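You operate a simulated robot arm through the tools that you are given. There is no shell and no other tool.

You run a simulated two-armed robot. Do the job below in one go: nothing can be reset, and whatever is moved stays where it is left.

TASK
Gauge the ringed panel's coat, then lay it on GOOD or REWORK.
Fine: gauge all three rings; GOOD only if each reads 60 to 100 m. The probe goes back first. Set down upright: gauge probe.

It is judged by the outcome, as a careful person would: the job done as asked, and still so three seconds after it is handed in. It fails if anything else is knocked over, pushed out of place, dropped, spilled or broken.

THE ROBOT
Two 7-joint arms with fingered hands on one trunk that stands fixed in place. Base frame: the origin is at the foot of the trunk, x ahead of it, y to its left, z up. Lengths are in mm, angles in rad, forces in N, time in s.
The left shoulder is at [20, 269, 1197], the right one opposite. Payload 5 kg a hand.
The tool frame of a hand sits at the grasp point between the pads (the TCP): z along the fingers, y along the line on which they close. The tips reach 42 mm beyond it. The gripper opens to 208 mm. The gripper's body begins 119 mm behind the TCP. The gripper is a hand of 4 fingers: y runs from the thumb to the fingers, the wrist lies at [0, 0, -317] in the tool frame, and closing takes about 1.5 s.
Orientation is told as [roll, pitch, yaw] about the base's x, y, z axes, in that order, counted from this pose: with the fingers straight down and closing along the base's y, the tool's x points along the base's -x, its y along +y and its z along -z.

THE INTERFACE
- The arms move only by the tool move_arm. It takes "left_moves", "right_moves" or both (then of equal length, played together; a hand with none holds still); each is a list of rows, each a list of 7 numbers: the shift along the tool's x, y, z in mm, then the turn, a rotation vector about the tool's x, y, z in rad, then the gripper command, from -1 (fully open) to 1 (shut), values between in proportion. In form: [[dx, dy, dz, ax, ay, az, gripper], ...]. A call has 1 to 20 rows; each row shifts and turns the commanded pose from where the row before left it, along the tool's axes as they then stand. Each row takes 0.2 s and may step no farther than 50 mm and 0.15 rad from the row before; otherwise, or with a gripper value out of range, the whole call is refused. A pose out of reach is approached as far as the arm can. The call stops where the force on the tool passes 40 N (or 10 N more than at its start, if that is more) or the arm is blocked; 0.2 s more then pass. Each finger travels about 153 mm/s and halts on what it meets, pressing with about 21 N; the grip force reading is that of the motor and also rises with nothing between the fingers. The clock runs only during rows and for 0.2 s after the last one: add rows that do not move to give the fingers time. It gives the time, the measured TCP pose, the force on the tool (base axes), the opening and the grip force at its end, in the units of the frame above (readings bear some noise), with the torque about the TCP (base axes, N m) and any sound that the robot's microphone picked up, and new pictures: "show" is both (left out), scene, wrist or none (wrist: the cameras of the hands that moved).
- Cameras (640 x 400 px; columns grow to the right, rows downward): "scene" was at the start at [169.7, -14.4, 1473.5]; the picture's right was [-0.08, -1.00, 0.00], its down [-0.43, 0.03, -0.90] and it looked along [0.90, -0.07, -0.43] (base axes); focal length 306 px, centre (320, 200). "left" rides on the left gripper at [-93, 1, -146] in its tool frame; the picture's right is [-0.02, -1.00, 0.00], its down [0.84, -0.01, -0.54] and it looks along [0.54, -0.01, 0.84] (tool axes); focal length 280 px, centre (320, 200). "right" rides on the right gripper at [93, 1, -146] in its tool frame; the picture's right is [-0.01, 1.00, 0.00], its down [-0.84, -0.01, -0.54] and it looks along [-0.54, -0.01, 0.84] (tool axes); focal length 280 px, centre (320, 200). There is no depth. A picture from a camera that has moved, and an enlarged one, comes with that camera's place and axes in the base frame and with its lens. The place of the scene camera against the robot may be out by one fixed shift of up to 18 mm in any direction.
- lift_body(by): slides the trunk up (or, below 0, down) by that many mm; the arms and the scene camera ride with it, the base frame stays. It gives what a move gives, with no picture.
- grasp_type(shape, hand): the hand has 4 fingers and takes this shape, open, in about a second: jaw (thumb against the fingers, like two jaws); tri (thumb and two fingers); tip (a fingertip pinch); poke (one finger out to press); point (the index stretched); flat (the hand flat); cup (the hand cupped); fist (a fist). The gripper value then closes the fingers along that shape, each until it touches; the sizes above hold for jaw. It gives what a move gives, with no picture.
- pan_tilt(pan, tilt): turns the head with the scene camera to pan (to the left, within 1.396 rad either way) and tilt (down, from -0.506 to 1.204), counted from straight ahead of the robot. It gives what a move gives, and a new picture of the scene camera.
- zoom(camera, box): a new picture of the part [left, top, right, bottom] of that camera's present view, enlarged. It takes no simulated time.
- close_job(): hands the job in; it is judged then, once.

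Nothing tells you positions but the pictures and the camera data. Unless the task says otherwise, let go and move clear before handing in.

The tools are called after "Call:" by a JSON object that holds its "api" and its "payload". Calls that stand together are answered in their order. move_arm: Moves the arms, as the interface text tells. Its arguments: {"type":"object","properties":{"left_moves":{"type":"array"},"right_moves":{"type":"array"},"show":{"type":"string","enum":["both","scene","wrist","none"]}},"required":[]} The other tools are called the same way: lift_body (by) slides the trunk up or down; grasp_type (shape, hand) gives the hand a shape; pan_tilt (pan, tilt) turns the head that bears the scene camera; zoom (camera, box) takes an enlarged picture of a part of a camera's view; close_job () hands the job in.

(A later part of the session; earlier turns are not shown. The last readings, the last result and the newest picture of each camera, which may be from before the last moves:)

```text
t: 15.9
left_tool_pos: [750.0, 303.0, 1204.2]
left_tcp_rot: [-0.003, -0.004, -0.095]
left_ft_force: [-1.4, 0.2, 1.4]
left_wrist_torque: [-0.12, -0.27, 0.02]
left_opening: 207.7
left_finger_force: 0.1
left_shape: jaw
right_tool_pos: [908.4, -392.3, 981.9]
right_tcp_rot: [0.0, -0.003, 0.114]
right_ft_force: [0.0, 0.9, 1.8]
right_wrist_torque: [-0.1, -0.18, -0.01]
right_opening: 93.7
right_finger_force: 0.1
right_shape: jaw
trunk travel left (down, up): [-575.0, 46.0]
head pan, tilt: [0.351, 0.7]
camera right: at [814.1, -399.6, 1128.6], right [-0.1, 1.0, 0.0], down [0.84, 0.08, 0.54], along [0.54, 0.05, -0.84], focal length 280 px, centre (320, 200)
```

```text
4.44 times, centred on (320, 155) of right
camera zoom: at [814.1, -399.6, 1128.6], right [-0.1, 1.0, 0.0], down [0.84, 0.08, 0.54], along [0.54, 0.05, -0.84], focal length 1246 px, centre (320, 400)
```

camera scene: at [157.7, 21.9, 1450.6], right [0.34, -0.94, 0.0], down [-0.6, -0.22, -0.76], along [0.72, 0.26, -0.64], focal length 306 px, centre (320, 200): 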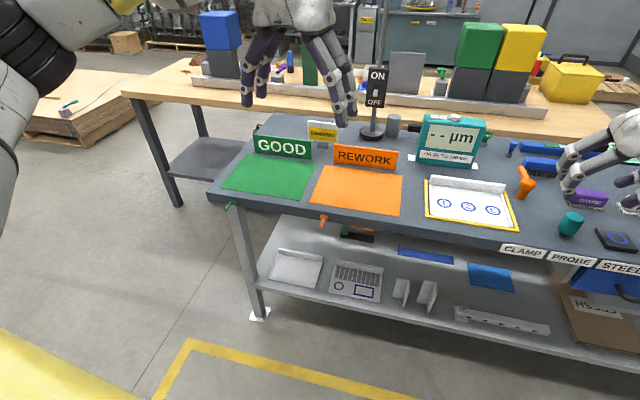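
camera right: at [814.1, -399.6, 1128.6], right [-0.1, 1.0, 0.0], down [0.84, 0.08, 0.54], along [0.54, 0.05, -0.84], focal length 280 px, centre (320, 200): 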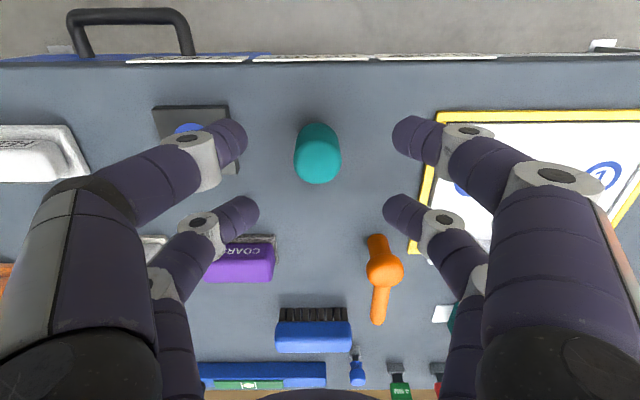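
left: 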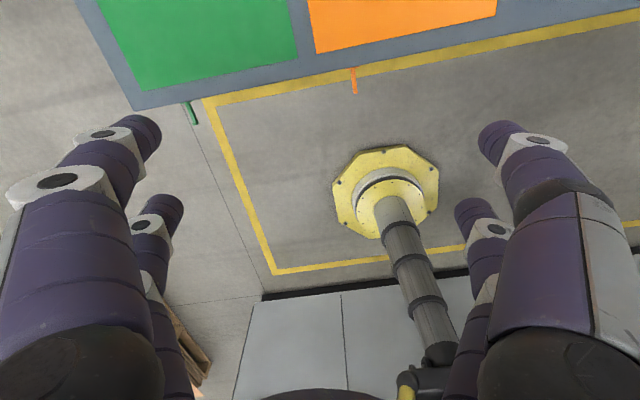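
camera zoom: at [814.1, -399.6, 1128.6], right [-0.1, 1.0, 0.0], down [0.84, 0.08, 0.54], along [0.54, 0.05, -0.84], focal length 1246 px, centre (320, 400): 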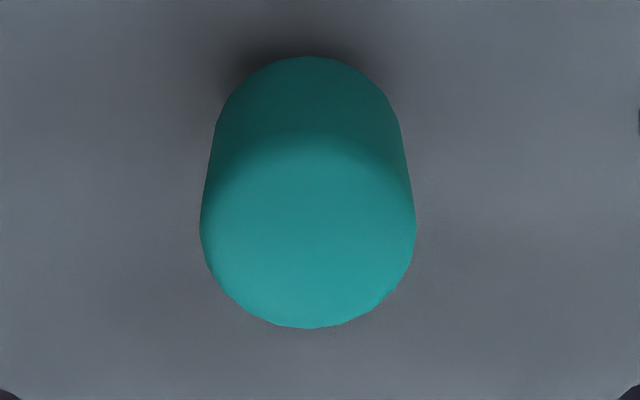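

The probe's top centre lies about 5.6 mm ahead and 3 mm to the right of the TCP, at z≈917. I will correct for that, descend to z≈905 and check contact before closing.

Call:
{"api": "move_arm", "payload": {"right_moves": [[-2.8, -1.6, 20, 0, 0, 0, 0.1], [-2.8, -1.6, 20, 0, 0, 0, 0.1], [0, 0, 20, 0, 0, 0, 0.1], [0, 0, 15, 0, 0, 0, 0.1], [0, 0, 0, 0, 0, 0, 0.1]], "show": "both"}}

Call:
{"api": "zoom", "payload": {"camera": "scene", "box": [480, 120, 640, 260]}}

```text
t: 17.1
left_tool_pos: [751.6, 303.4, 1203.0]
left_tcp_rot: [0.0, 0.0, -0.096]
left_ft_force: [-0.1, 0.2, 1.4]
left_wrist_torque: [-0.02, -0.06, 0.01]
left_opening: 207.7
left_finger_force: 0.0
left_shape: jaw
right_tool_pos: [915.7, -395.3, 904.7]
right_tcp_rot: [0.0, 0.0, 0.114]
right_ft_force: [1.1, 1.0, 0.6]
right_wrist_torque: [-0.01, -0.03, -0.02]
right_opening: 93.7
right_finger_force: 0.0
right_shape: jaw
trunk travel left (down, up): [-575.0, 46.0]
head pan, tilt: [0.351, 0.7]
camera scene: at [157.1, 22.0, 1450.8], right [0.34, -0.94, 0.0], down [-0.6, -0.22, -0.77], along [0.72, 0.26, -0.64], focal length 306 px, centre (320, 200)
camera right: at [821.4, -403.7, 1051.0], right [-0.1, 1.0, 0.0], down [0.84, 0.08, 0.54], along [0.54, 0.05, -0.84], focal length 280 px, centre (320, 200)
```

scene: 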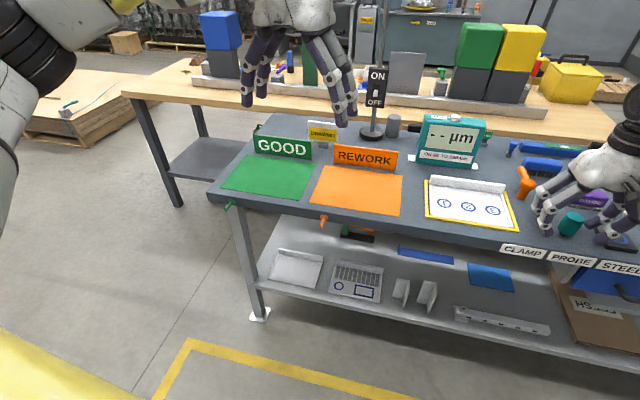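
right: 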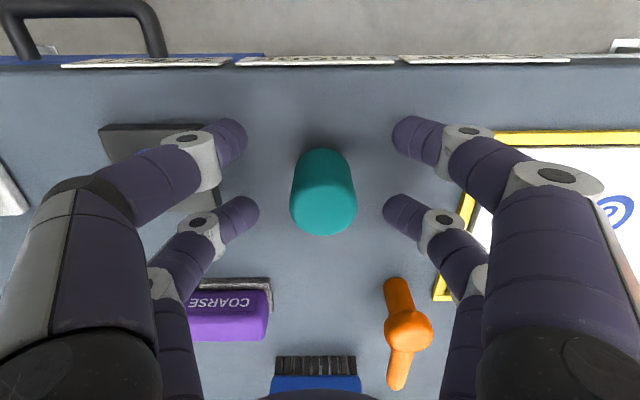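

```text
2.86 times, centred on (560, 190) of scene
camera zoom: at [157.1, 22.0, 1450.8], right [0.34, -0.94, 0.0], down [-0.6, -0.22, -0.77], along [0.72, 0.26, -0.64], focal length 873 px, centre (-366, 229)
```

zoom: 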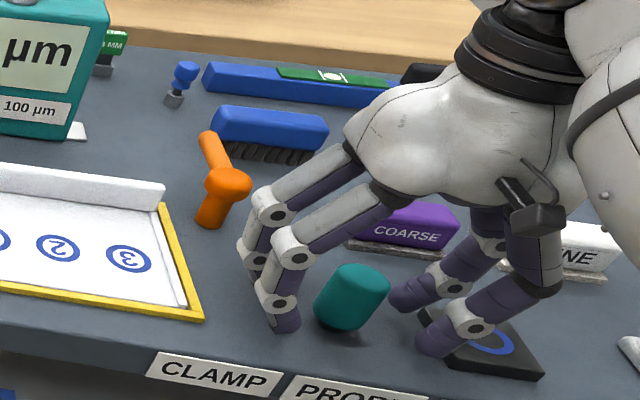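

The fingers straddle the probe with no contact force. I will close on it now.

Call:
{"api": "move_arm", "payload": {"right_moves": [[0, 0, 0, 0, 0, 0, 0.6], [0, 0, 0, 0, 0, 0, 0.8], [0, 0, 0, 0, 0, 0, 1], [0, 0, 0, 0, 0, 0, 1], [0, 0, 0, 0, 0, 0, 1], [0, 0, 0, 0, 0, 0, 1], [0, 0, 0, 0, 0, 0, 1]], "show": "both"}}

Call:
{"api": "zoom", "payload": {"camera": "scene", "box": [480, 120, 640, 260]}}

```text
t: 18.7
left_tool_pos: [753.0, 302.0, 1202.5]
left_tcp_rot: [0.001, 0.001, -0.095]
left_ft_force: [0.1, -0.3, -0.1]
left_wrist_torque: [0.0, -0.04, -0.04]
left_opening: 208.1
left_finger_force: 0.1
left_shape: jaw
right_tool_pos: [916.6, -395.6, 903.1]
right_tcp_rot: [0.0, 0.0, 0.112]
right_ft_force: [-0.1, 0.0, -0.1]
right_wrist_torque: [0.02, 0.02, 0.04]
right_opening: 0.0
right_finger_force: 20.9
right_shape: jaw
trunk travel left (down, up): [-575.0, 46.0]
head pan, tilt: [0.351, 0.7]
camera scene: at [157.8, 21.9, 1450.6], right [0.34, -0.94, 0.0], down [-0.6, -0.22, -0.76], along [0.72, 0.26, -0.64], focal length 306 px, centre (320, 200)
camera right: at [821.8, -403.9, 1050.6], right [-0.1, 1.0, 0.0], down [0.84, 0.08, 0.54], along [0.54, 0.05, -0.84], focal length 280 px, centre (320, 200)
```

scene: 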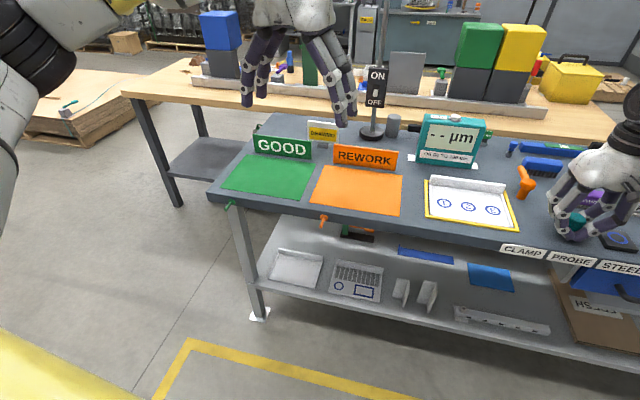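
right: 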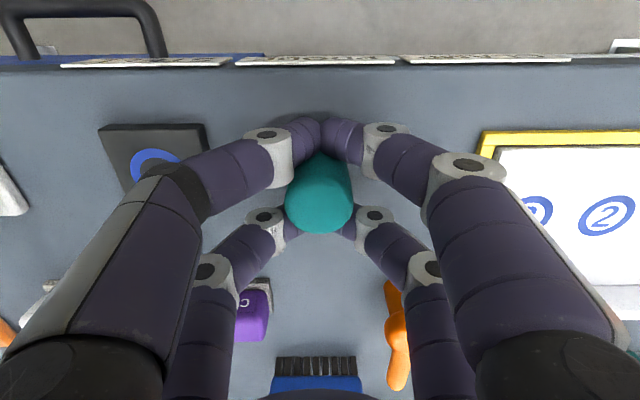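

```text
2.86 times, centred on (560, 190) of scene
camera zoom: at [157.8, 21.9, 1450.6], right [0.34, -0.94, 0.0], down [-0.6, -0.22, -0.76], along [0.72, 0.26, -0.64], focal length 873 px, centre (-366, 229)
```

zoom: 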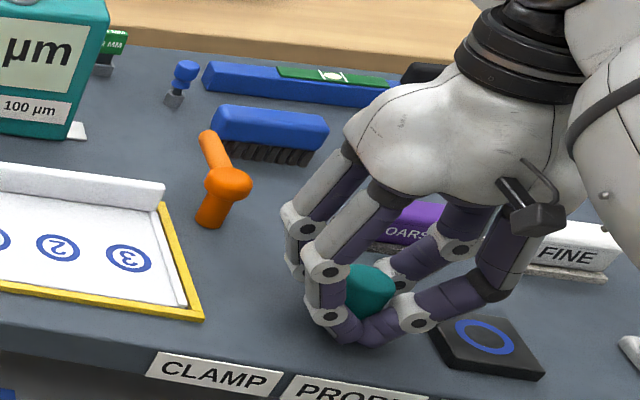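

The fingers closed fully, so the probe sits between the two pairs and isn't held. I will reopen, then shift about 27 mm toward me so the far pair can pinch the probe across its diameter.

Call:
{"api": "move_arm", "payload": {"right_moves": [[0, 0, 0, 0, 0, 0, 0.6], [0, 0, 0, 0, 0, 0, 0.1], [0, 0, 0, 0, 0, 0, 0.1], [0, 0, 0, 0, 0, 0, 0.1], [0, 0, 0, 0, 0, 0, 0.1]], "show": "wrist"}}

Call:
{"api": "zoom", "payload": {"camera": "right", "box": [240, 110, 400, 250]}}

```text
t: 19.9
left_tool_pos: [752.3, 301.7, 1203.5]
left_tcp_rot: [0.0, 0.0, -0.096]
left_ft_force: [-0.3, 0.5, -0.2]
left_wrist_torque: [0.01, 0.01, -0.02]
left_opening: 207.8
left_finger_force: 0.1
left_shape: jaw
right_tool_pos: [915.4, -395.7, 904.6]
right_tcp_rot: [0.001, -0.001, 0.114]
right_ft_force: [-1.0, 0.2, -0.3]
right_wrist_torque: [0.01, 0.01, -0.02]
right_opening: 93.3
right_finger_force: 0.0
right_shape: jaw
trunk travel left (down, up): [-575.0, 46.0]
head pan, tilt: [0.351, 0.7]
camera right: at [821.8, -403.9, 1050.6], right [-0.1, 1.0, 0.0], down [0.84, 0.08, 0.54], along [0.54, 0.05, -0.84], focal length 280 px, centre (320, 200)
```

right: 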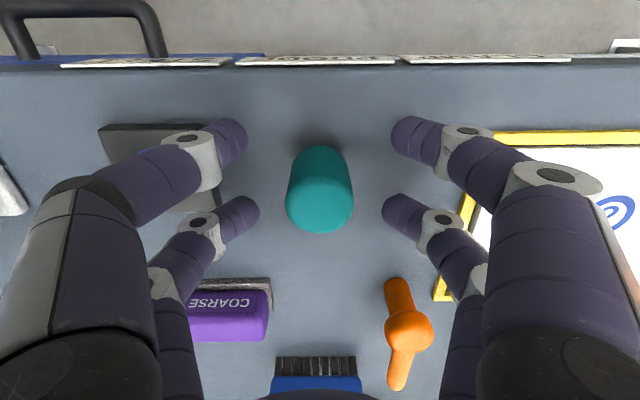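

```text
2.86 times, centred on (320, 180) of right
camera zoom: at [821.8, -403.9, 1050.6], right [-0.1, 1.0, 0.0], down [0.84, 0.08, 0.54], along [0.54, 0.05, -0.84], focal length 801 px, centre (320, 257)
```

zoom: 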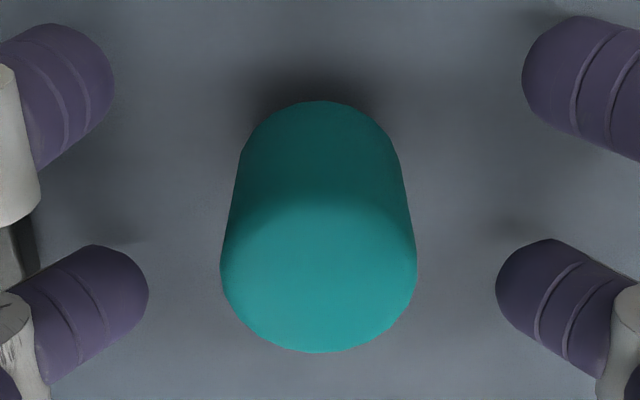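

The probe shifted only a few millimetres and still stands. I will move 32 mm toward me so the far finger pair lines up with it, then close.

Call:
{"api": "move_arm", "payload": {"right_moves": [[16, -0.3, 0, 0, 0, 0, 0.1], [16.5, -0.3, 0, 0, 0, 0, 0.1], [0, 0, 0, 0, 0, 0, 0.1]], "show": "wrist"}}

Call:
{"api": "zoom", "payload": {"camera": "right", "box": [200, 110, 440, 270]}}

```text
t: 20.7
left_tool_pos: [753.5, 302.3, 1202.1]
left_tcp_rot: [0.0, -0.001, -0.095]
left_ft_force: [-0.8, -0.4, 0.0]
left_wrist_torque: [0.0, 0.01, 0.03]
left_opening: 208.0
left_finger_force: 0.1
left_shape: jaw
right_tool_pos: [883.9, -398.8, 903.5]
right_tcp_rot: [0.0, 0.0, 0.113]
right_ft_force: [0.0, -1.1, -0.3]
right_wrist_torque: [0.01, 0.0, -0.04]
right_opening: 92.9
right_finger_force: 0.0
right_shape: jaw
trunk travel left (down, up): [-575.0, 46.0]
head pan, tilt: [0.351, 0.7]
camera right: at [789.4, -407.0, 1050.1], right [-0.1, 1.0, 0.0], down [0.84, 0.08, 0.54], along [0.54, 0.05, -0.84], focal length 280 px, centre (320, 200)
```

right: 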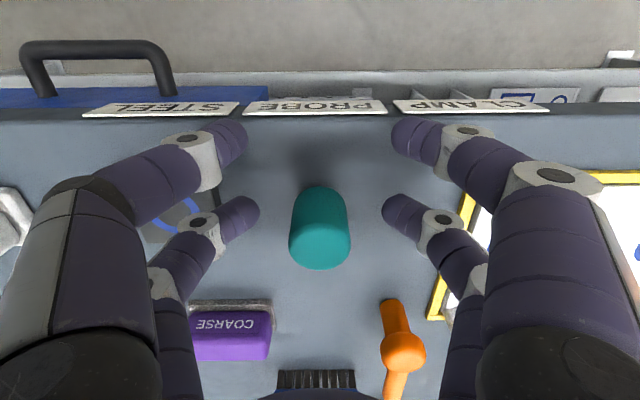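

```text
2.50 times, centred on (320, 190) of right
camera zoom: at [789.4, -407.0, 1050.1], right [-0.1, 1.0, 0.0], down [0.84, 0.08, 0.54], along [0.54, 0.05, -0.84], focal length 701 px, centre (320, 225)
```

zoom: 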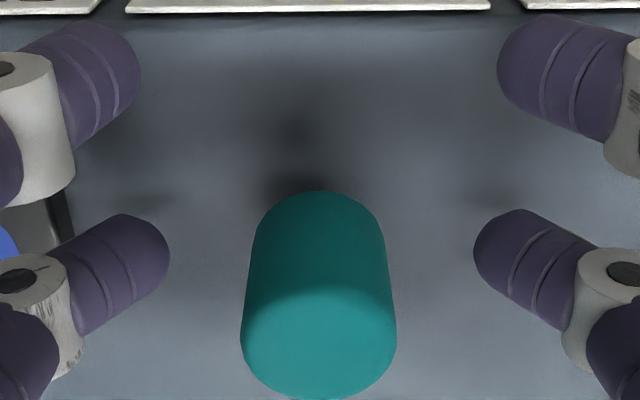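

The probe is in line with the far pair. I will close on it now.

Call:
{"api": "move_arm", "payload": {"right_moves": [[0, 0, 0, 0, 0, 0, 0.5], [0, 0, 0, 0, 0, 0, 0.7], [0, 0, 0, 0, 0, 0, 1], [0, 0, 0, 0, 0, 0, 1], [0, 0, 0, 0, 0, 0, 1], [0, 0, 0, 0, 0, 0, 1], [0, 0, 0, 0, 0, 0, 1]], "show": "wrist"}}

Call:
{"api": "zoom", "payload": {"camera": "scene", "box": [480, 120, 640, 260]}}

```text
t: 22.3
left_tool_pos: [753.9, 302.1, 1202.5]
left_tcp_rot: [0.001, 0.0, -0.095]
left_ft_force: [0.1, -0.4, -0.2]
left_wrist_torque: [0.01, -0.01, -0.02]
left_opening: 208.0
left_finger_force: 0.1
left_shape: jaw
right_tool_pos: [884.0, -398.4, 902.1]
right_tcp_rot: [0.0, 0.001, 0.111]
right_ft_force: [0.5, 0.3, -1.0]
right_wrist_torque: [0.02, 0.0, -0.05]
right_opening: 3.5
right_finger_force: 20.7
right_shape: jaw
trunk travel left (down, up): [-575.0, 46.0]
head pan, tilt: [0.351, 0.7]
camera right: at [789.6, -407.4, 1050.1], right [-0.1, 1.0, 0.0], down [0.84, 0.08, 0.54], along [0.54, 0.05, -0.84], focal length 280 px, centre (320, 200)
```

right: 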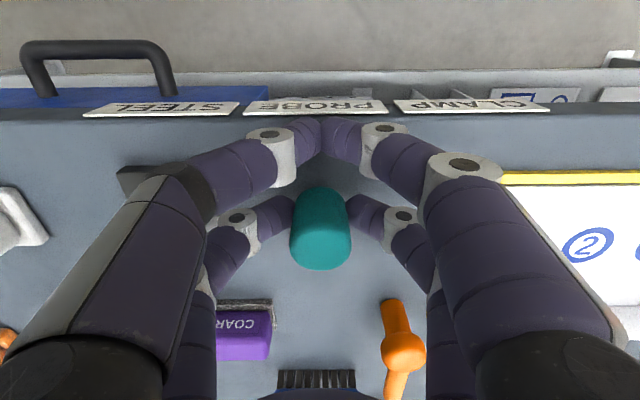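

```text
2.86 times, centred on (560, 190) of scene
camera zoom: at [157.8, 21.9, 1450.6], right [0.34, -0.94, 0.0], down [-0.6, -0.22, -0.76], along [0.72, 0.26, -0.64], focal length 873 px, centre (-366, 229)
```

zoom: 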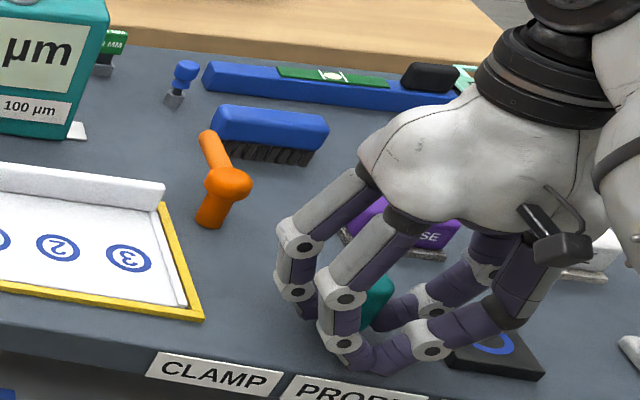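

The far pair is pinching the probe while the near pair has closed on nothing. I will lift a little and check that the probe comes up.

Call:
{"api": "move_arm", "payload": {"right_moves": [[0, 0, -8, 0, 0, 0, 1], [0, 0, -16, 0, 0, 0, 1], [0, 0, -26, 0, 0, 0, 1], [0, 0, 0, 0, 0, 0, 1]], "show": "both"}}

Call:
{"api": "zoom", "payload": {"camera": "scene", "box": [480, 120, 640, 260]}}

Call:
{"api": "zoom", "payload": {"camera": "right", "box": [220, 100, 420, 300]}}

```text
t: 23.3
left_tool_pos: [752.9, 302.5, 1201.9]
left_tcp_rot: [0.0, 0.0, -0.096]
left_ft_force: [0.2, 0.7, -0.5]
left_wrist_torque: [0.06, 0.01, 0.0]
left_opening: 207.7
left_finger_force: 0.0
left_shape: jaw
right_tool_pos: [883.2, -400.3, 953.8]
right_tcp_rot: [0.001, 0.002, 0.111]
right_ft_force: [0.9, 0.7, -1.5]
right_wrist_torque: [-0.01, 0.04, -0.01]
right_opening: 3.2
right_finger_force: 21.1
right_shape: jaw
trunk travel left (down, up): [-575.0, 46.0]
head pan, tilt: [0.351, 0.7]
camera scene: at [158.4, 21.7, 1450.4], right [0.34, -0.94, 0.0], down [-0.61, -0.22, -0.76], along [0.72, 0.26, -0.64], focal length 306 px, centre (320, 200)
camera right: at [789.6, -408.9, 1100.7], right [-0.1, 1.0, 0.0], down [0.84, 0.08, 0.54], along [0.54, 0.05, -0.84], focal length 280 px, centre (320, 200)
```

scene: 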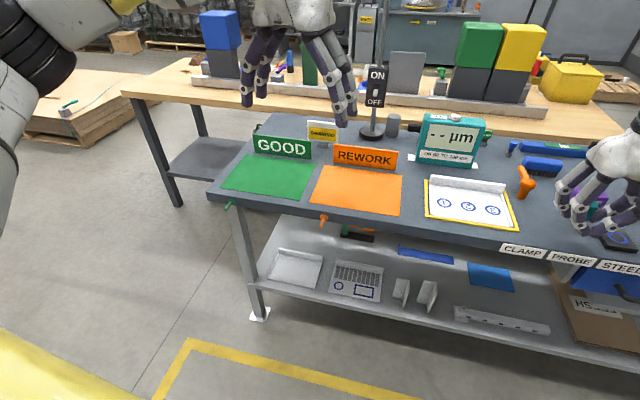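
right: 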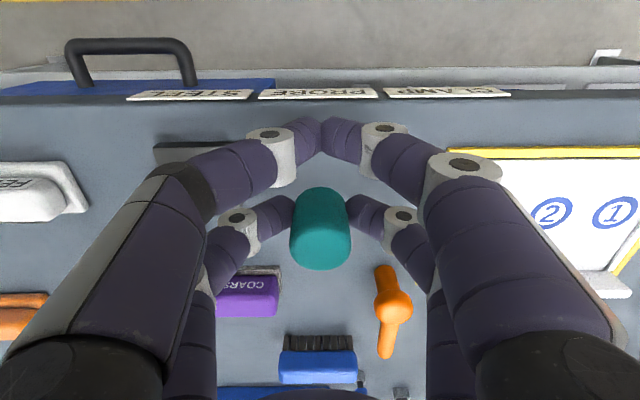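

```text
2.86 times, centred on (560, 190) of scene
camera zoom: at [158.4, 21.7, 1450.4], right [0.34, -0.94, 0.0], down [-0.61, -0.22, -0.76], along [0.72, 0.26, -0.64], focal length 873 px, centre (-366, 229)
```

zoom: 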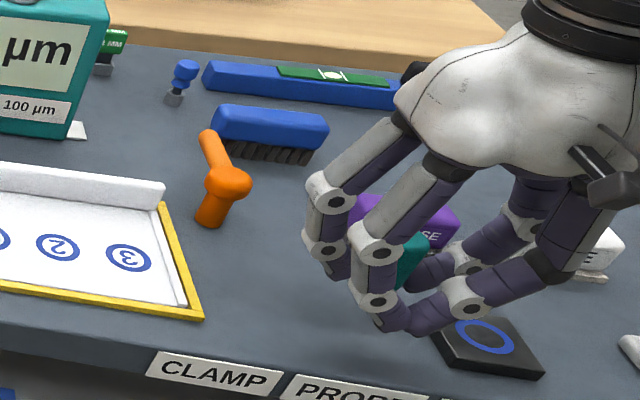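

```text
2.00 times, centred on (320, 200) of right
camera zoom: at [789.6, -408.9, 1100.7], right [-0.1, 1.0, 0.0], down [0.84, 0.08, 0.54], along [0.54, 0.05, -0.84], focal length 561 px, centre (320, 200)
```

zoom: 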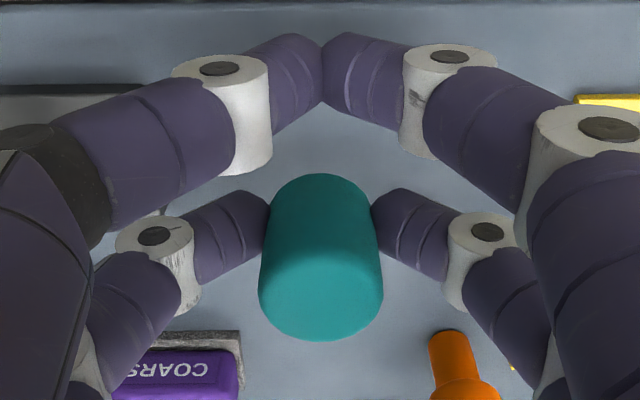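

The probe lifted upright in the far pair, with its axis about 25 mm ahead of the TCP. I will carry it over the steel plate's ring near (930, -512) to check zero first.

Call:
{"api": "move_arm", "payload": {"right_moves": [[-2.9, -38.6, 0, 0, 0, 0, 1], [-2.9, -38.6, 0, 0, 0, 0, 1], [-3, -38.5, 0, 0, 0, 0, 1], [0, 0, 0, 0, 0, 0, 1]], "show": "both"}}

Call:
{"api": "zoom", "payload": {"camera": "right", "box": [200, 80, 440, 300]}}

```text
t: 24.3
left_tool_pos: [752.9, 303.9, 1202.7]
left_tcp_rot: [-0.002, -0.001, -0.094]
left_ft_force: [0.0, 0.6, -0.8]
left_wrist_torque: [-0.12, -0.03, 0.02]
left_opening: 207.7
left_finger_force: 0.1
left_shape: jaw
right_tool_pos: [904.8, -511.5, 955.7]
right_tcp_rot: [0.001, 0.001, 0.114]
right_ft_force: [0.1, 0.7, -0.4]
right_wrist_torque: [-0.07, 0.05, 0.0]
right_opening: 3.3
right_finger_force: 21.4
right_shape: jaw
trunk travel left (down, up): [-575.0, 46.0]
head pan, tilt: [0.351, 0.7]
camera scene: at [157.6, 22.6, 1450.7], right [0.34, -0.94, 0.0], down [-0.6, -0.22, -0.76], along [0.72, 0.26, -0.64], focal length 306 px, centre (320, 200)
camera right: at [810.3, -519.8, 1102.7], right [-0.1, 1.0, 0.0], down [0.84, 0.08, 0.54], along [0.54, 0.05, -0.84], focal length 280 px, centre (320, 200)
```

scene: 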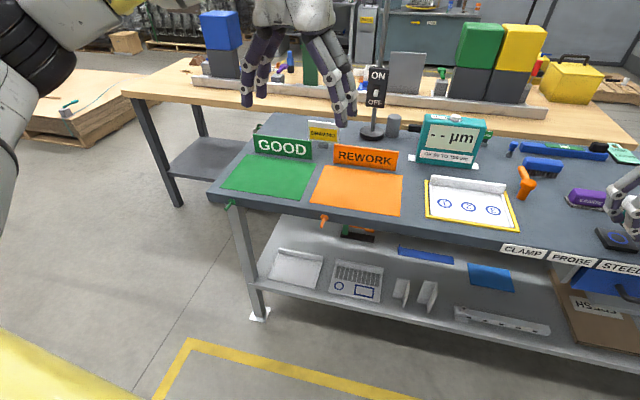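
right: 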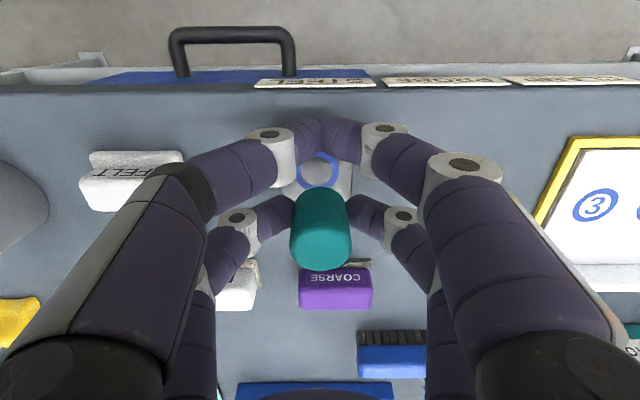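

```text
1.82 times, centred on (320, 190) of right
camera zoom: at [810.3, -519.8, 1102.7], right [-0.1, 1.0, 0.0], down [0.84, 0.08, 0.54], along [0.54, 0.05, -0.84], focal length 510 px, centre (320, 218)
```

zoom: 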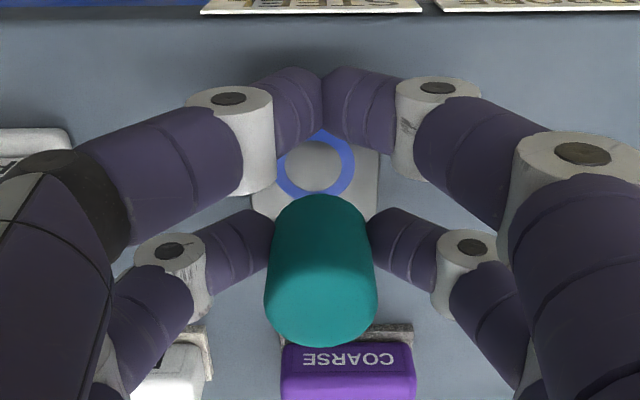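

The steel ring lies under the probe to within a few millimetres. I will lower in steps and watch the display and force.

Call:
{"api": "move_arm", "payload": {"right_moves": [[0, -1.5, 15, 0, 0, 0, 1], [0, 0, 15, 0, 0, 0, 1], [0, 0, 3, 0, 0, 0, 1], [0, 0, 0, 0, 0, 0, 1]], "show": "scene"}}

Call:
{"api": "zoom", "payload": {"camera": "scene", "box": [400, 100, 500, 170]}}

Call:
{"api": "zoom", "payload": {"camera": "scene", "box": [540, 160, 640, 260]}}

```text
t: 25.3
left_tool_pos: [752.5, 301.4, 1201.4]
left_tcp_rot: [0.001, -0.001, -0.096]
left_ft_force: [-0.6, 0.0, 0.1]
left_wrist_torque: [-0.02, -0.01, -0.02]
left_opening: 207.9
left_finger_force: 0.0
left_shape: jaw
right_tool_pos: [904.2, -515.0, 922.3]
right_tcp_rot: [-0.002, 0.0, 0.112]
right_ft_force: [-0.3, 0.4, -0.6]
right_wrist_torque: [0.01, 0.04, 0.0]
right_opening: 3.3
right_finger_force: 21.1
right_shape: jaw
trunk travel left (down, up): [-575.0, 46.0]
head pan, tilt: [0.351, 0.7]
camera scene: at [157.8, 21.8, 1450.6], right [0.34, -0.94, 0.0], down [-0.6, -0.22, -0.76], along [0.72, 0.26, -0.64], focal length 306 px, centre (320, 200)
```

scene: 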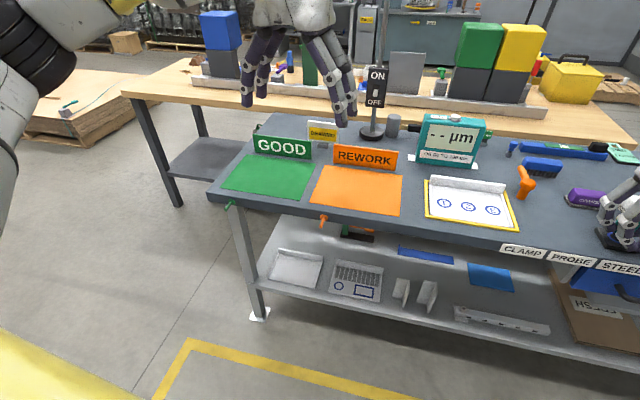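

```text
5.71 times, centred on (450, 135) of scene
camera zoom: at [157.8, 21.8, 1450.6], right [0.34, -0.94, 0.0], down [-0.6, -0.22, -0.76], along [0.72, 0.26, -0.64], focal length 1746 px, centre (-423, 571)
```

zoom: 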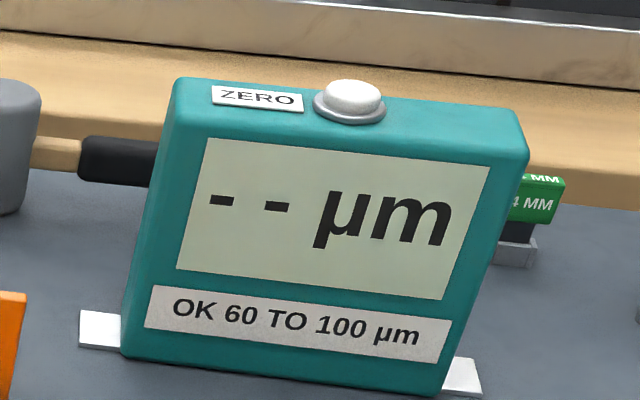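

```text
4.00 times, centred on (590, 210) of scene
camera zoom: at [157.8, 21.8, 1450.6], right [0.34, -0.94, 0.0], down [-0.6, -0.22, -0.76], along [0.72, 0.26, -0.64], focal length 1222 px, centre (-760, 160)
```

zoom: 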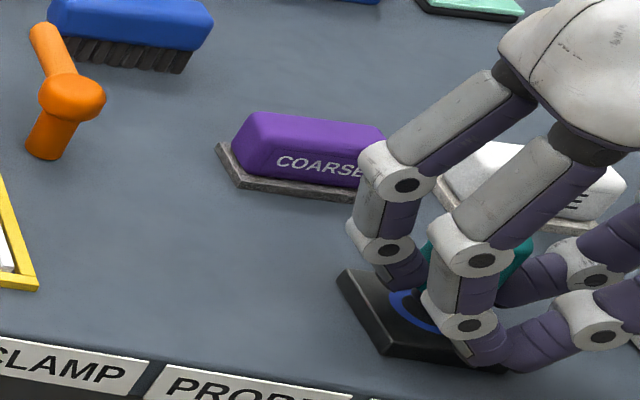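

Still no reading, so the tip isn't down yet. I will aim the head so both the gauge and the steel plate are in view, then continue.

Call:
{"api": "pan_tilt", "payload": {"pan": -0.2, "tilt": 0.65}}

Call:
{"api": "move_arm", "payload": {"right_moves": [[0, 0, 2, 0, 0, 0, 1], [0, 0, 2, 0, 0, 0, 1], [0, 0, 0, 0, 0, 0, 1]], "show": "scene"}}

Call:
{"api": "zoom", "payload": {"camera": "scene", "box": [200, 80, 500, 260]}}

```text
t: 26.3
left_tool_pos: [752.5, 302.5, 1203.2]
left_tcp_rot: [-0.001, 0.0, -0.096]
left_ft_force: [-0.6, -0.6, 0.2]
left_wrist_torque: [-0.02, 0.01, -0.02]
left_opening: 207.8
left_finger_force: 0.1
left_shape: jaw
right_tool_pos: [903.7, -516.3, 922.4]
right_tcp_rot: [0.001, 0.0, 0.113]
right_ft_force: [0.2, 0.6, -1.7]
right_wrist_torque: [-0.01, 0.08, 0.01]
right_opening: 3.2
right_finger_force: 21.2
right_shape: jaw
trunk travel left (down, up): [-575.0, 46.0]
head pan, tilt: [-0.201, 0.649]
camera scene: at [163.1, -24.6, 1455.0], right [-0.2, -0.98, 0.0], down [-0.59, 0.12, -0.8], along [0.78, -0.16, -0.6], focal length 306 px, centre (320, 200)
```

scene: 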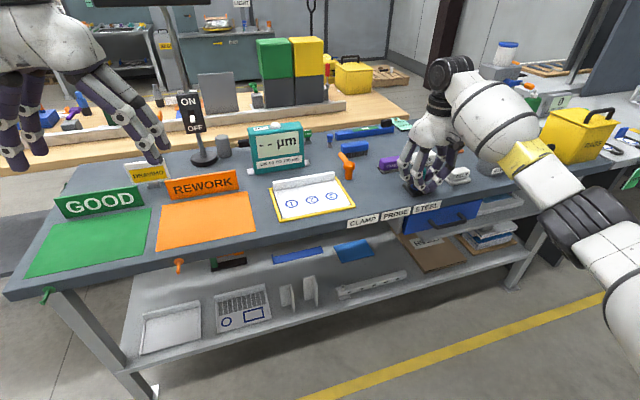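

```text
t: 27.1
left_tool_pos: [752.6, 302.5, 1202.3]
left_tcp_rot: [0.0, 0.001, -0.096]
left_ft_force: [0.3, -0.1, 0.2]
left_wrist_torque: [-0.01, -0.01, -0.01]
left_opening: 208.0
left_finger_force: 0.0
left_shape: jaw
right_tool_pos: [905.2, -516.2, 917.3]
right_tcp_rot: [0.002, -0.001, 0.115]
right_ft_force: [0.0, 0.2, -0.8]
right_wrist_torque: [0.01, 0.02, 0.02]
right_opening: 3.5
right_finger_force: 21.2
right_shape: jaw
trunk travel left (down, up): [-575.0, 46.0]
head pan, tilt: [-0.201, 0.649]
camera scene: at [163.1, -24.6, 1455.0], right [-0.2, -0.98, 0.0], down [-0.59, 0.12, -0.8], along [0.78, -0.16, -0.6], focal length 306 px, centre (320, 200)
```

scene: 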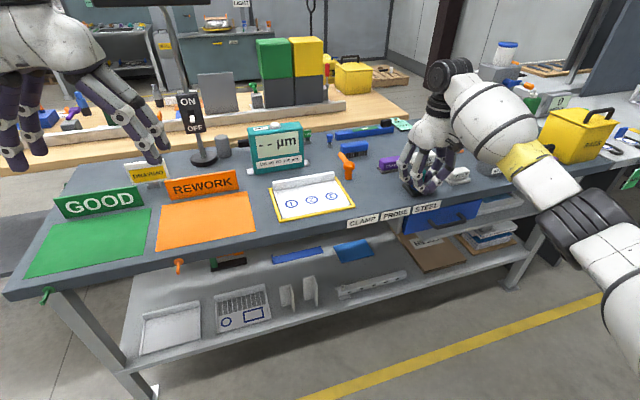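

```text
2.13 times, centred on (350, 170) of scene
camera zoom: at [163.1, -24.6, 1455.0], right [-0.2, -0.98, 0.0], down [-0.59, 0.12, -0.8], along [0.78, -0.16, -0.6], focal length 652 px, centre (256, 264)
```

zoom: 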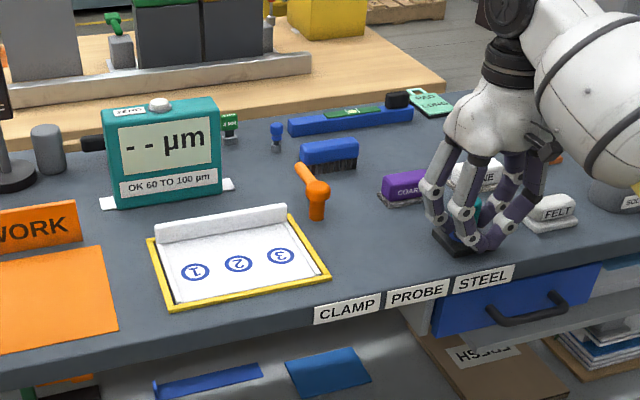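

No contact yet at TCP z≈917. I will keep lowering in small steps while watching the force.

Call:
{"api": "move_arm", "payload": {"right_moves": [[0, 0, 1.5, 0, 0, 0, 1], [0, 0, 1.5, 0, 0, 0, 1], [0, 0, 0, 0, 0, 0, 1]], "show": "none"}}

Call:
{"api": "zoom", "payload": {"camera": "scene", "box": [240, 110, 480, 220]}}

Call:
{"api": "zoom", "payload": {"camera": "scene", "box": [390, 140, 480, 210]}}

```text
t: 27.9
left_tool_pos: [752.5, 302.3, 1201.7]
left_tcp_rot: [-0.001, -0.001, -0.098]
left_ft_force: [-0.7, 0.5, 0.6]
left_wrist_torque: [-0.01, 0.01, -0.01]
left_opening: 207.9
left_finger_force: 0.1
left_shape: jaw
right_tool_pos: [905.5, -515.6, 915.8]
right_tcp_rot: [0.001, -0.002, 0.113]
right_ft_force: [1.1, -1.8, 8.6]
right_wrist_torque: [-0.05, -0.32, -0.04]
right_opening: 3.7
right_finger_force: 20.4
right_shape: jaw
trunk travel left (down, up): [-575.0, 46.0]
head pan, tilt: [-0.201, 0.649]
```

```text
2.67 times, centred on (360, 165) of scene
camera zoom: at [162.4, -24.3, 1455.2], right [-0.2, -0.98, 0.0], down [-0.59, 0.12, -0.8], along [0.78, -0.16, -0.6], focal length 815 px, centre (213, 293)
```

zoom: 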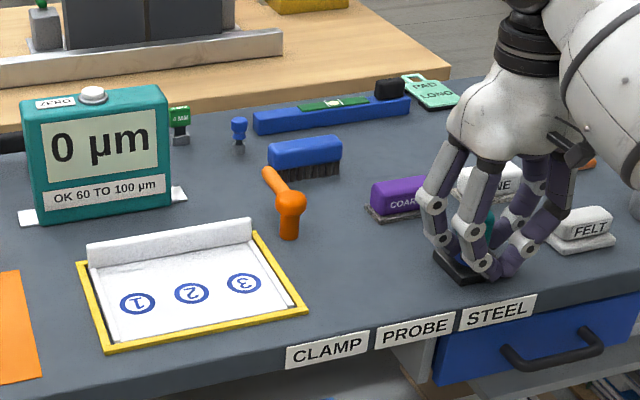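

```text
5.71 times, centred on (435, 175) of scene
camera zoom: at [162.4, -24.3, 1455.2], right [-0.2, -0.98, 0.0], down [-0.59, 0.12, -0.8], along [0.78, -0.16, -0.6], focal length 1746 px, centre (-337, 343)
```

zoom: 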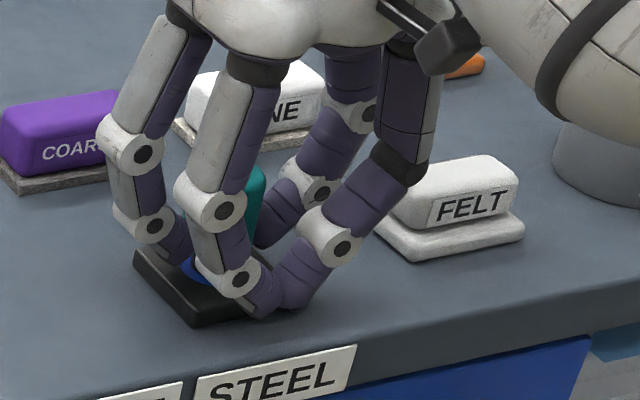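

The gauge reads 0 µm on the bare steel, so its zero is true and the ZERO button isn't needed. I will lift the probe and carry it over ring 3.

Call:
{"api": "move_arm", "payload": {"right_moves": [[0, 0, -10, 0, 0, 0, 1], [0, 0, -30, 0, 0, 0, 1], [0, 0, -35, 0, 0, 0, 1], [-7.03, 41.9, 0, 0, 0, 0, 1], [-7.03, 41.9, 0, 0, 0, 0, 1], [-7.03, 41.9, 0, 0, 0, 0, 1], [-7.03, 41.9, 0, 0, 0, 0, 1], [-7.03, 41.9, 0, 0, 0, 0, 1], [-7.03, 41.9, 0, 0, 0, 0, 1], [-7.03, 41.8, 0, 0, 0, 0, 1], [0, 0, 0, 0, 0, 0, 1]], "show": "both"}}

Call:
{"api": "zoom", "payload": {"camera": "right", "box": [200, 60, 440, 280]}}

Call:
{"api": "zoom", "payload": {"camera": "scene", "box": [240, 110, 480, 260]}}

```text
t: 30.3
left_tool_pos: [751.9, 300.3, 1201.7]
left_tcp_rot: [0.0, -0.001, -0.098]
left_ft_force: [0.9, -0.9, 0.1]
left_wrist_torque: [0.16, 0.02, 0.05]
left_opening: 207.7
left_finger_force: 0.0
left_shape: jaw
right_tool_pos: [920.0, -219.1, 990.4]
right_tcp_rot: [0.003, 0.0, 0.11]
right_ft_force: [0.0, -1.4, -1.5]
right_wrist_torque: [0.15, -0.01, -0.01]
right_opening: 3.7
right_finger_force: 21.2
right_shape: jaw
trunk travel left (down, up): [-575.0, 46.0]
head pan, tilt: [-0.201, 0.649]
camera scene: at [163.0, -25.6, 1455.0], right [-0.2, -0.98, 0.0], down [-0.59, 0.12, -0.8], along [0.78, -0.16, -0.6], focal length 306 px, centre (320, 200)
camera right: at [826.7, -228.5, 1136.4], right [-0.1, 1.0, 0.0], down [0.84, 0.08, 0.54], along [0.54, 0.05, -0.84], focal length 280 px, centre (320, 200)
```

scene: 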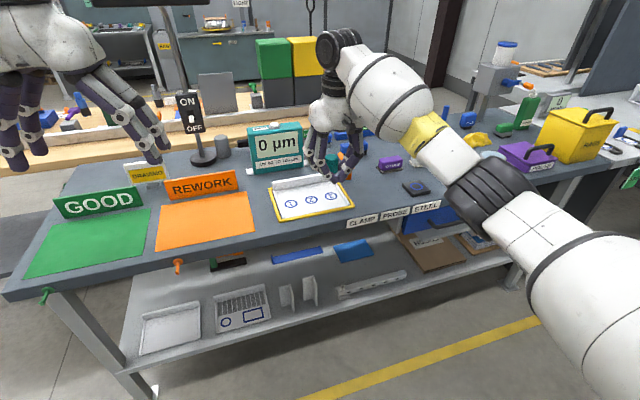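
right: 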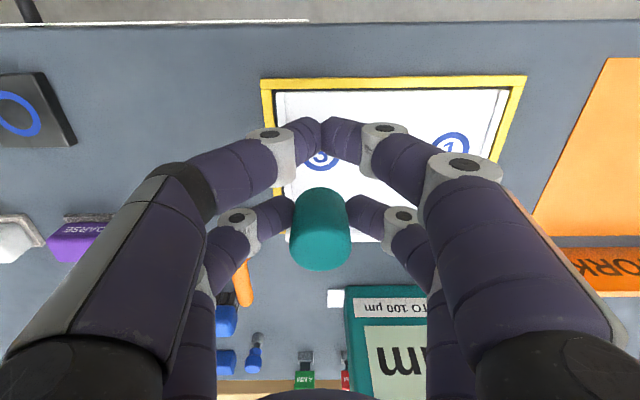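

```text
1.82 times, centred on (320, 170) of right
camera zoom: at [826.7, -228.5, 1136.4], right [-0.1, 1.0, 0.0], down [0.84, 0.08, 0.54], along [0.54, 0.05, -0.84], focal length 510 px, centre (320, 254)
```

zoom: 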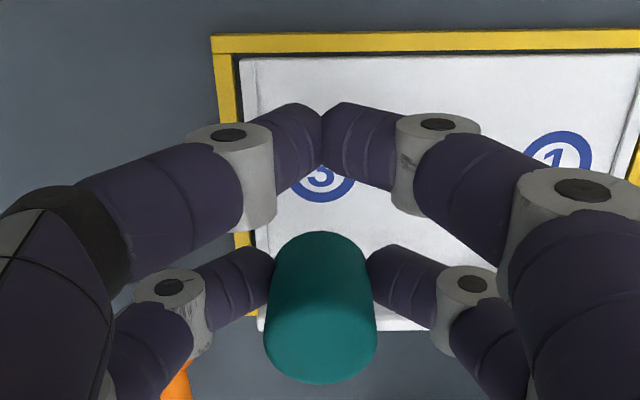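

```text
2.67 times, centred on (360, 185) of scene
camera zoom: at [163.0, -25.6, 1455.0], right [-0.2, -0.98, 0.0], down [-0.59, 0.12, -0.8], along [0.78, -0.16, -0.6], focal length 815 px, centre (213, 240)
```

zoom: 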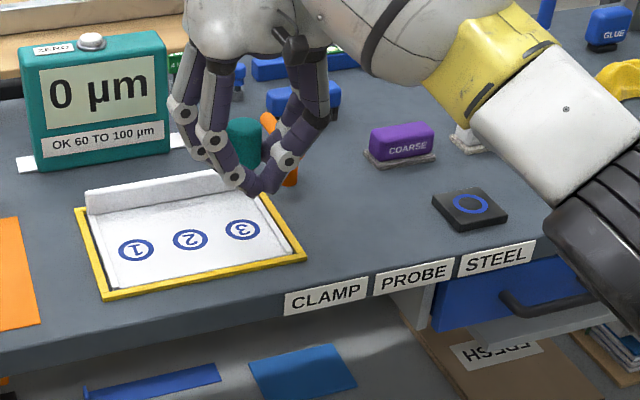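

The display holds its last reading, and ring 3 is nearly under the probe. I will shift 2 mm forward and lower onto it in small steps.

Call:
{"api": "move_arm", "payload": {"right_moves": [[-2, 0, 25, 0, 0, 0, 1], [0, 0, 25, 0, 0, 0, 1], [0, 0, 18, 0, 0, 0, 1], [0, 0, 6, 0, 0, 0, 1], [0, 0, 0, 0, 0, 0, 1]], "show": "none"}}

Call:
{"api": "zoom", "payload": {"camera": "scene", "box": [240, 110, 400, 230]}}

```text
t: 31.5
left_tool_pos: [752.5, 302.7, 1201.6]
left_tcp_rot: [-0.002, 0.001, -0.097]
left_ft_force: [-0.4, 0.3, 0.5]
left_wrist_torque: [-0.02, -0.02, -0.02]
left_opening: 207.6
left_finger_force: 0.0
left_shape: jaw
right_tool_pos: [923.1, -218.4, 916.6]
right_tcp_rot: [0.0, 0.001, 0.112]
right_ft_force: [-0.3, -0.3, -0.9]
right_wrist_torque: [0.04, 0.0, -0.01]
right_opening: 3.6
right_finger_force: 21.3
right_shape: jaw
trunk travel left (down, up): [-575.0, 46.0]
head pan, tilt: [-0.201, 0.649]
```

```text
3.33 times, centred on (320, 170) of scene
camera zoom: at [163.1, -24.6, 1455.0], right [-0.2, -0.98, 0.0], down [-0.59, 0.12, -0.8], along [0.78, -0.16, -0.6], focal length 1018 px, centre (320, 300)
```

zoom: 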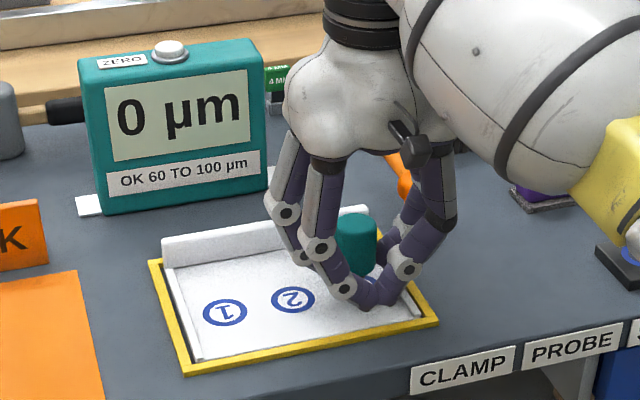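

The probe is over ring 3 and not touching yet. I will lower in 2 mm steps.

Call:
{"api": "move_arm", "payload": {"right_moves": [[0, 0, 2, 0, 0, 0, 1], [0, 0, 2, 0, 0, 0, 1], [0, 0, 1.5, 0, 0, 0, 1], [0, 0, 0, 0, 0, 0, 1]], "show": "none"}}

Call:
{"api": "zoom", "payload": {"camera": "scene", "box": [240, 110, 400, 230]}}

```text
t: 32.5
left_tool_pos: [753.1, 301.8, 1202.4]
left_tcp_rot: [0.001, 0.001, -0.096]
left_ft_force: [-0.8, -0.6, -1.0]
left_wrist_torque: [0.03, -0.01, -0.01]
left_opening: 207.8
left_finger_force: 0.1
left_shape: jaw
right_tool_pos: [923.1, -217.4, 908.3]
right_tcp_rot: [-0.001, 0.001, 0.111]
right_ft_force: [0.0, -0.4, -0.8]
right_wrist_torque: [-0.02, 0.05, -0.02]
right_opening: 3.5
right_finger_force: 21.5
right_shape: jaw
trunk travel left (down, up): [-575.0, 46.0]
head pan, tilt: [-0.201, 0.649]
```

```text
3.33 times, centred on (320, 170) of scene
camera zoom: at [163.1, -24.6, 1455.0], right [-0.2, -0.98, 0.0], down [-0.59, 0.12, -0.8], along [0.78, -0.16, -0.6], focal length 1018 px, centre (320, 300)
```

zoom: 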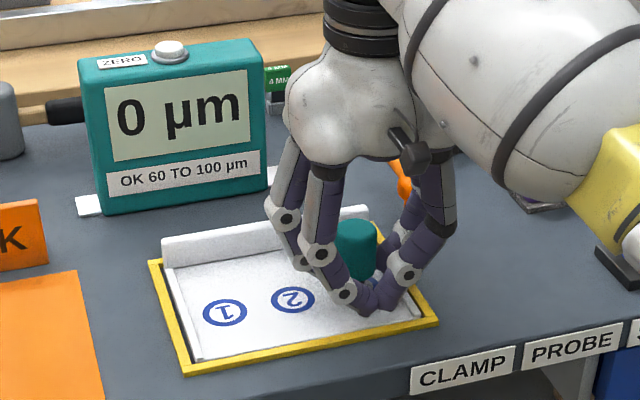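

Call:
{"api": "move_arm", "payload": {"right_moves": [[0, 0, 1.5, 0, 0, 0, 1], [0, 0, 1.5, 0, 0, 0, 1], [0, 0, 0, 0, 0, 0, 1]], "show": "none"}}

Call:
{"api": "zoom", "payload": {"camera": "scene", "box": [240, 110, 400, 230]}}

```text
t: 33.3
left_tool_pos: [751.6, 302.8, 1202.9]
left_tcp_rot: [0.0, 0.0, -0.096]
left_ft_force: [0.2, 0.0, -1.0]
left_wrist_torque: [-0.02, -0.02, 0.0]
left_opening: 207.6
left_finger_force: 0.0
left_shape: jaw
right_tool_pos: [924.5, -219.1, 906.2]
right_tcp_rot: [0.0, -0.002, 0.111]
right_ft_force: [-1.1, 0.1, 8.1]
right_wrist_torque: [-0.01, -0.22, -0.02]
right_opening: 3.5
right_finger_force: 21.0
right_shape: jaw
trunk travel left (down, up): [-575.0, 46.0]
head pan, tilt: [-0.201, 0.649]
```

```text
3.33 times, centred on (320, 170) of scene
camera zoom: at [162.4, -24.5, 1455.2], right [-0.2, -0.98, 0.0], down [-0.59, 0.12, -0.8], along [0.78, -0.16, -0.6], focal length 1018 px, centre (320, 300)
```

zoom: 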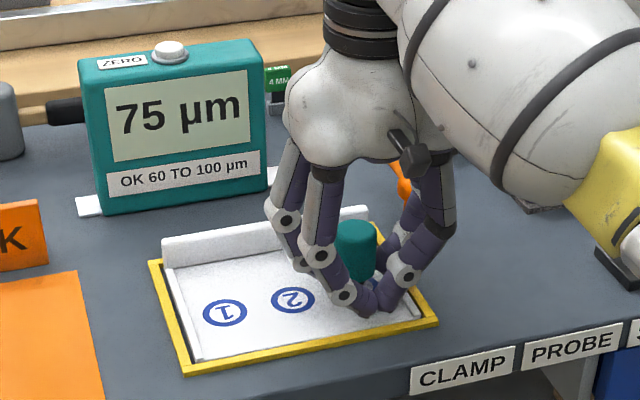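

Ring 3 reads 75 µm, which is in range. I will lift, step 68 mm left to ring 2, and lower again.

Call:
{"api": "move_arm", "payload": {"right_moves": [[0, 0, -8, 0, 0, 0, 1], [0, 0, -12, 0, 0, 0, 1], [0, 23, 0, 0, 0, 0, 1], [0, 23, 0, 0, 0, 0, 1], [0, 22.3, 0, 0, 0, 0, 1], [0, 0, 0, 0, 0, 0, 1]], "show": "wrist"}}

Call:
{"api": "zoom", "payload": {"camera": "scene", "box": [240, 110, 400, 230]}}

```text
t: 34.7
left_tool_pos: [753.1, 301.2, 1201.7]
left_tcp_rot: [0.001, 0.001, -0.096]
left_ft_force: [-0.5, 0.3, -0.3]
left_wrist_torque: [0.12, 0.01, 0.0]
left_opening: 207.9
left_finger_force: 0.0
left_shape: jaw
right_tool_pos: [916.9, -150.5, 928.5]
right_tcp_rot: [0.001, -0.001, 0.111]
right_ft_force: [-0.4, -0.1, -1.2]
right_wrist_torque: [0.06, 0.0, -0.01]
right_opening: 3.5
right_finger_force: 21.1
right_shape: jaw
trunk travel left (down, up): [-575.0, 46.0]
head pan, tilt: [-0.201, 0.649]
camera right: at [822.3, -158.3, 1074.4], right [-0.1, 1.0, 0.0], down [0.84, 0.08, 0.54], along [0.54, 0.05, -0.84], focal length 280 px, centre (320, 200)
```

right: 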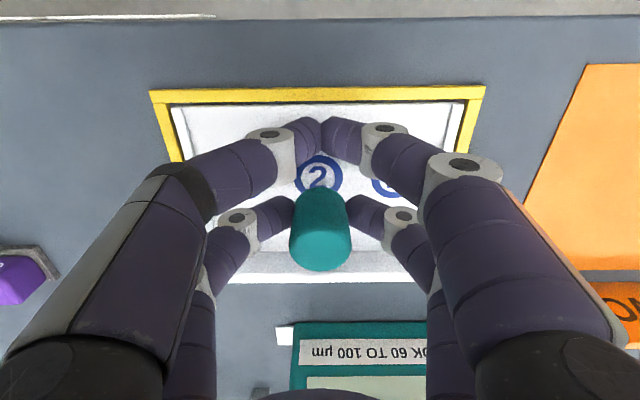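

```text
3.33 times, centred on (320, 170) of scene
camera zoom: at [163.2, -25.1, 1455.0], right [-0.2, -0.98, 0.0], down [-0.59, 0.12, -0.8], along [0.78, -0.16, -0.6], focal length 1018 px, centre (320, 300)
```

zoom: 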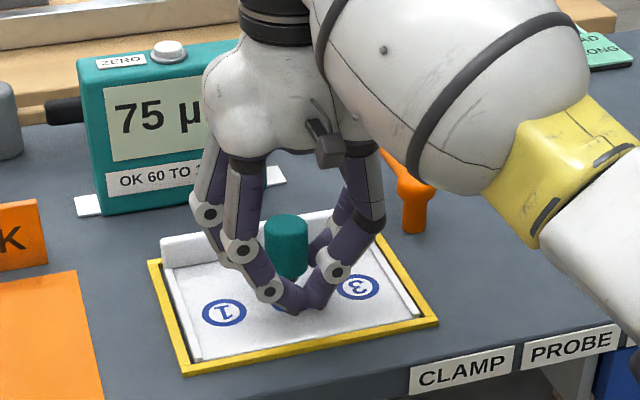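

Ring 2 is under the probe. I will lower onto it in small steps.

Call:
{"api": "move_arm", "payload": {"right_moves": [[0, 0, 10, 0, 0, 0, 1], [0, 0, 6, 0, 0, 0, 1], [0, 0, 1.5, 0, 0, 0, 1], [0, 0, 1.5, 0, 0, 0, 1], [0, 0, 0, 0, 0, 0, 1]], "show": "none"}}

Call:
{"api": "zoom", "payload": {"camera": "scene", "box": [240, 110, 400, 230]}}

```text
t: 35.9
left_tool_pos: [752.8, 302.5, 1203.0]
left_tcp_rot: [0.001, 0.001, -0.098]
left_ft_force: [-1.2, 0.0, 0.3]
left_wrist_torque: [0.01, -0.01, 0.0]
left_opening: 207.9
left_finger_force: 0.0
left_shape: jaw
right_tool_pos: [915.4, -150.7, 908.0]
right_tcp_rot: [0.0, 0.0, 0.112]
right_ft_force: [0.3, -0.8, 1.4]
right_wrist_torque: [-0.01, -0.03, 0.03]
right_opening: 3.8
right_finger_force: 20.8
right_shape: jaw
trunk travel left (down, up): [-575.0, 46.0]
head pan, tilt: [-0.201, 0.649]
```

```text
3.33 times, centred on (320, 170) of scene
camera zoom: at [162.9, -24.6, 1455.0], right [-0.2, -0.98, 0.0], down [-0.59, 0.12, -0.8], along [0.78, -0.16, -0.6], focal length 1018 px, centre (320, 300)
```

zoom: 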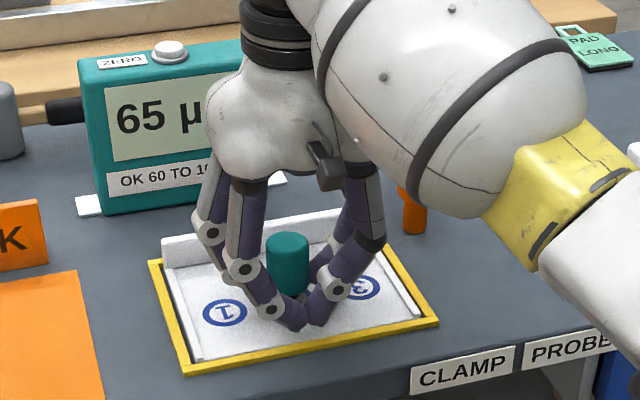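

Ring 2 reads 65 µm under a light touch. I will press 1 mm more to confirm the reading is stable.

Call:
{"api": "move_arm", "payload": {"right_moves": [[0, 0, 1, 0, 0, 0, 1], [0, 0, 0, 0, 0, 0, 1], [0, 0, 0, 0, 0, 0, 1]], "show": "none"}}

Call:
{"api": "zoom", "payload": {"camera": "scene", "box": [240, 110, 400, 230]}}

```text
t: 36.7
left_tool_pos: [752.0, 301.6, 1202.7]
left_tcp_rot: [0.0, 0.0, -0.096]
left_ft_force: [0.4, -0.7, 0.6]
left_wrist_torque: [-0.01, 0.03, 0.01]
left_opening: 207.9
left_finger_force: 0.1
left_shape: jaw
right_tool_pos: [915.7, -150.2, 907.6]
right_tcp_rot: [0.001, -0.003, 0.112]
right_ft_force: [-1.4, -1.1, 8.3]
right_wrist_torque: [0.01, -0.18, 0.01]
right_opening: 3.7
right_finger_force: 21.1
right_shape: jaw
trunk travel left (down, up): [-575.0, 46.0]
head pan, tilt: [-0.201, 0.649]
```

```text
3.33 times, centred on (320, 170) of scene
camera zoom: at [162.4, -24.6, 1455.1], right [-0.2, -0.98, 0.0], down [-0.59, 0.12, -0.8], along [0.78, -0.16, -0.6], focal length 1018 px, centre (320, 300)
```

zoom: 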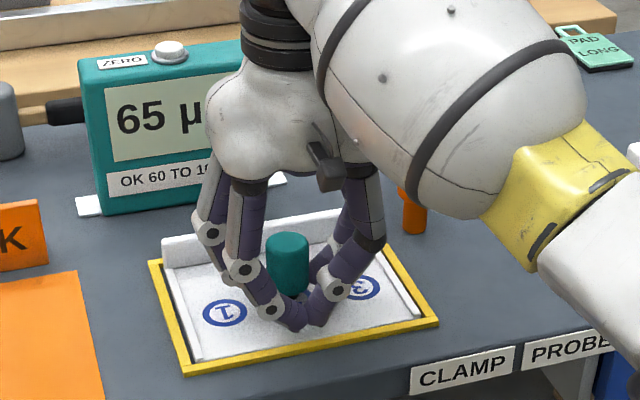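

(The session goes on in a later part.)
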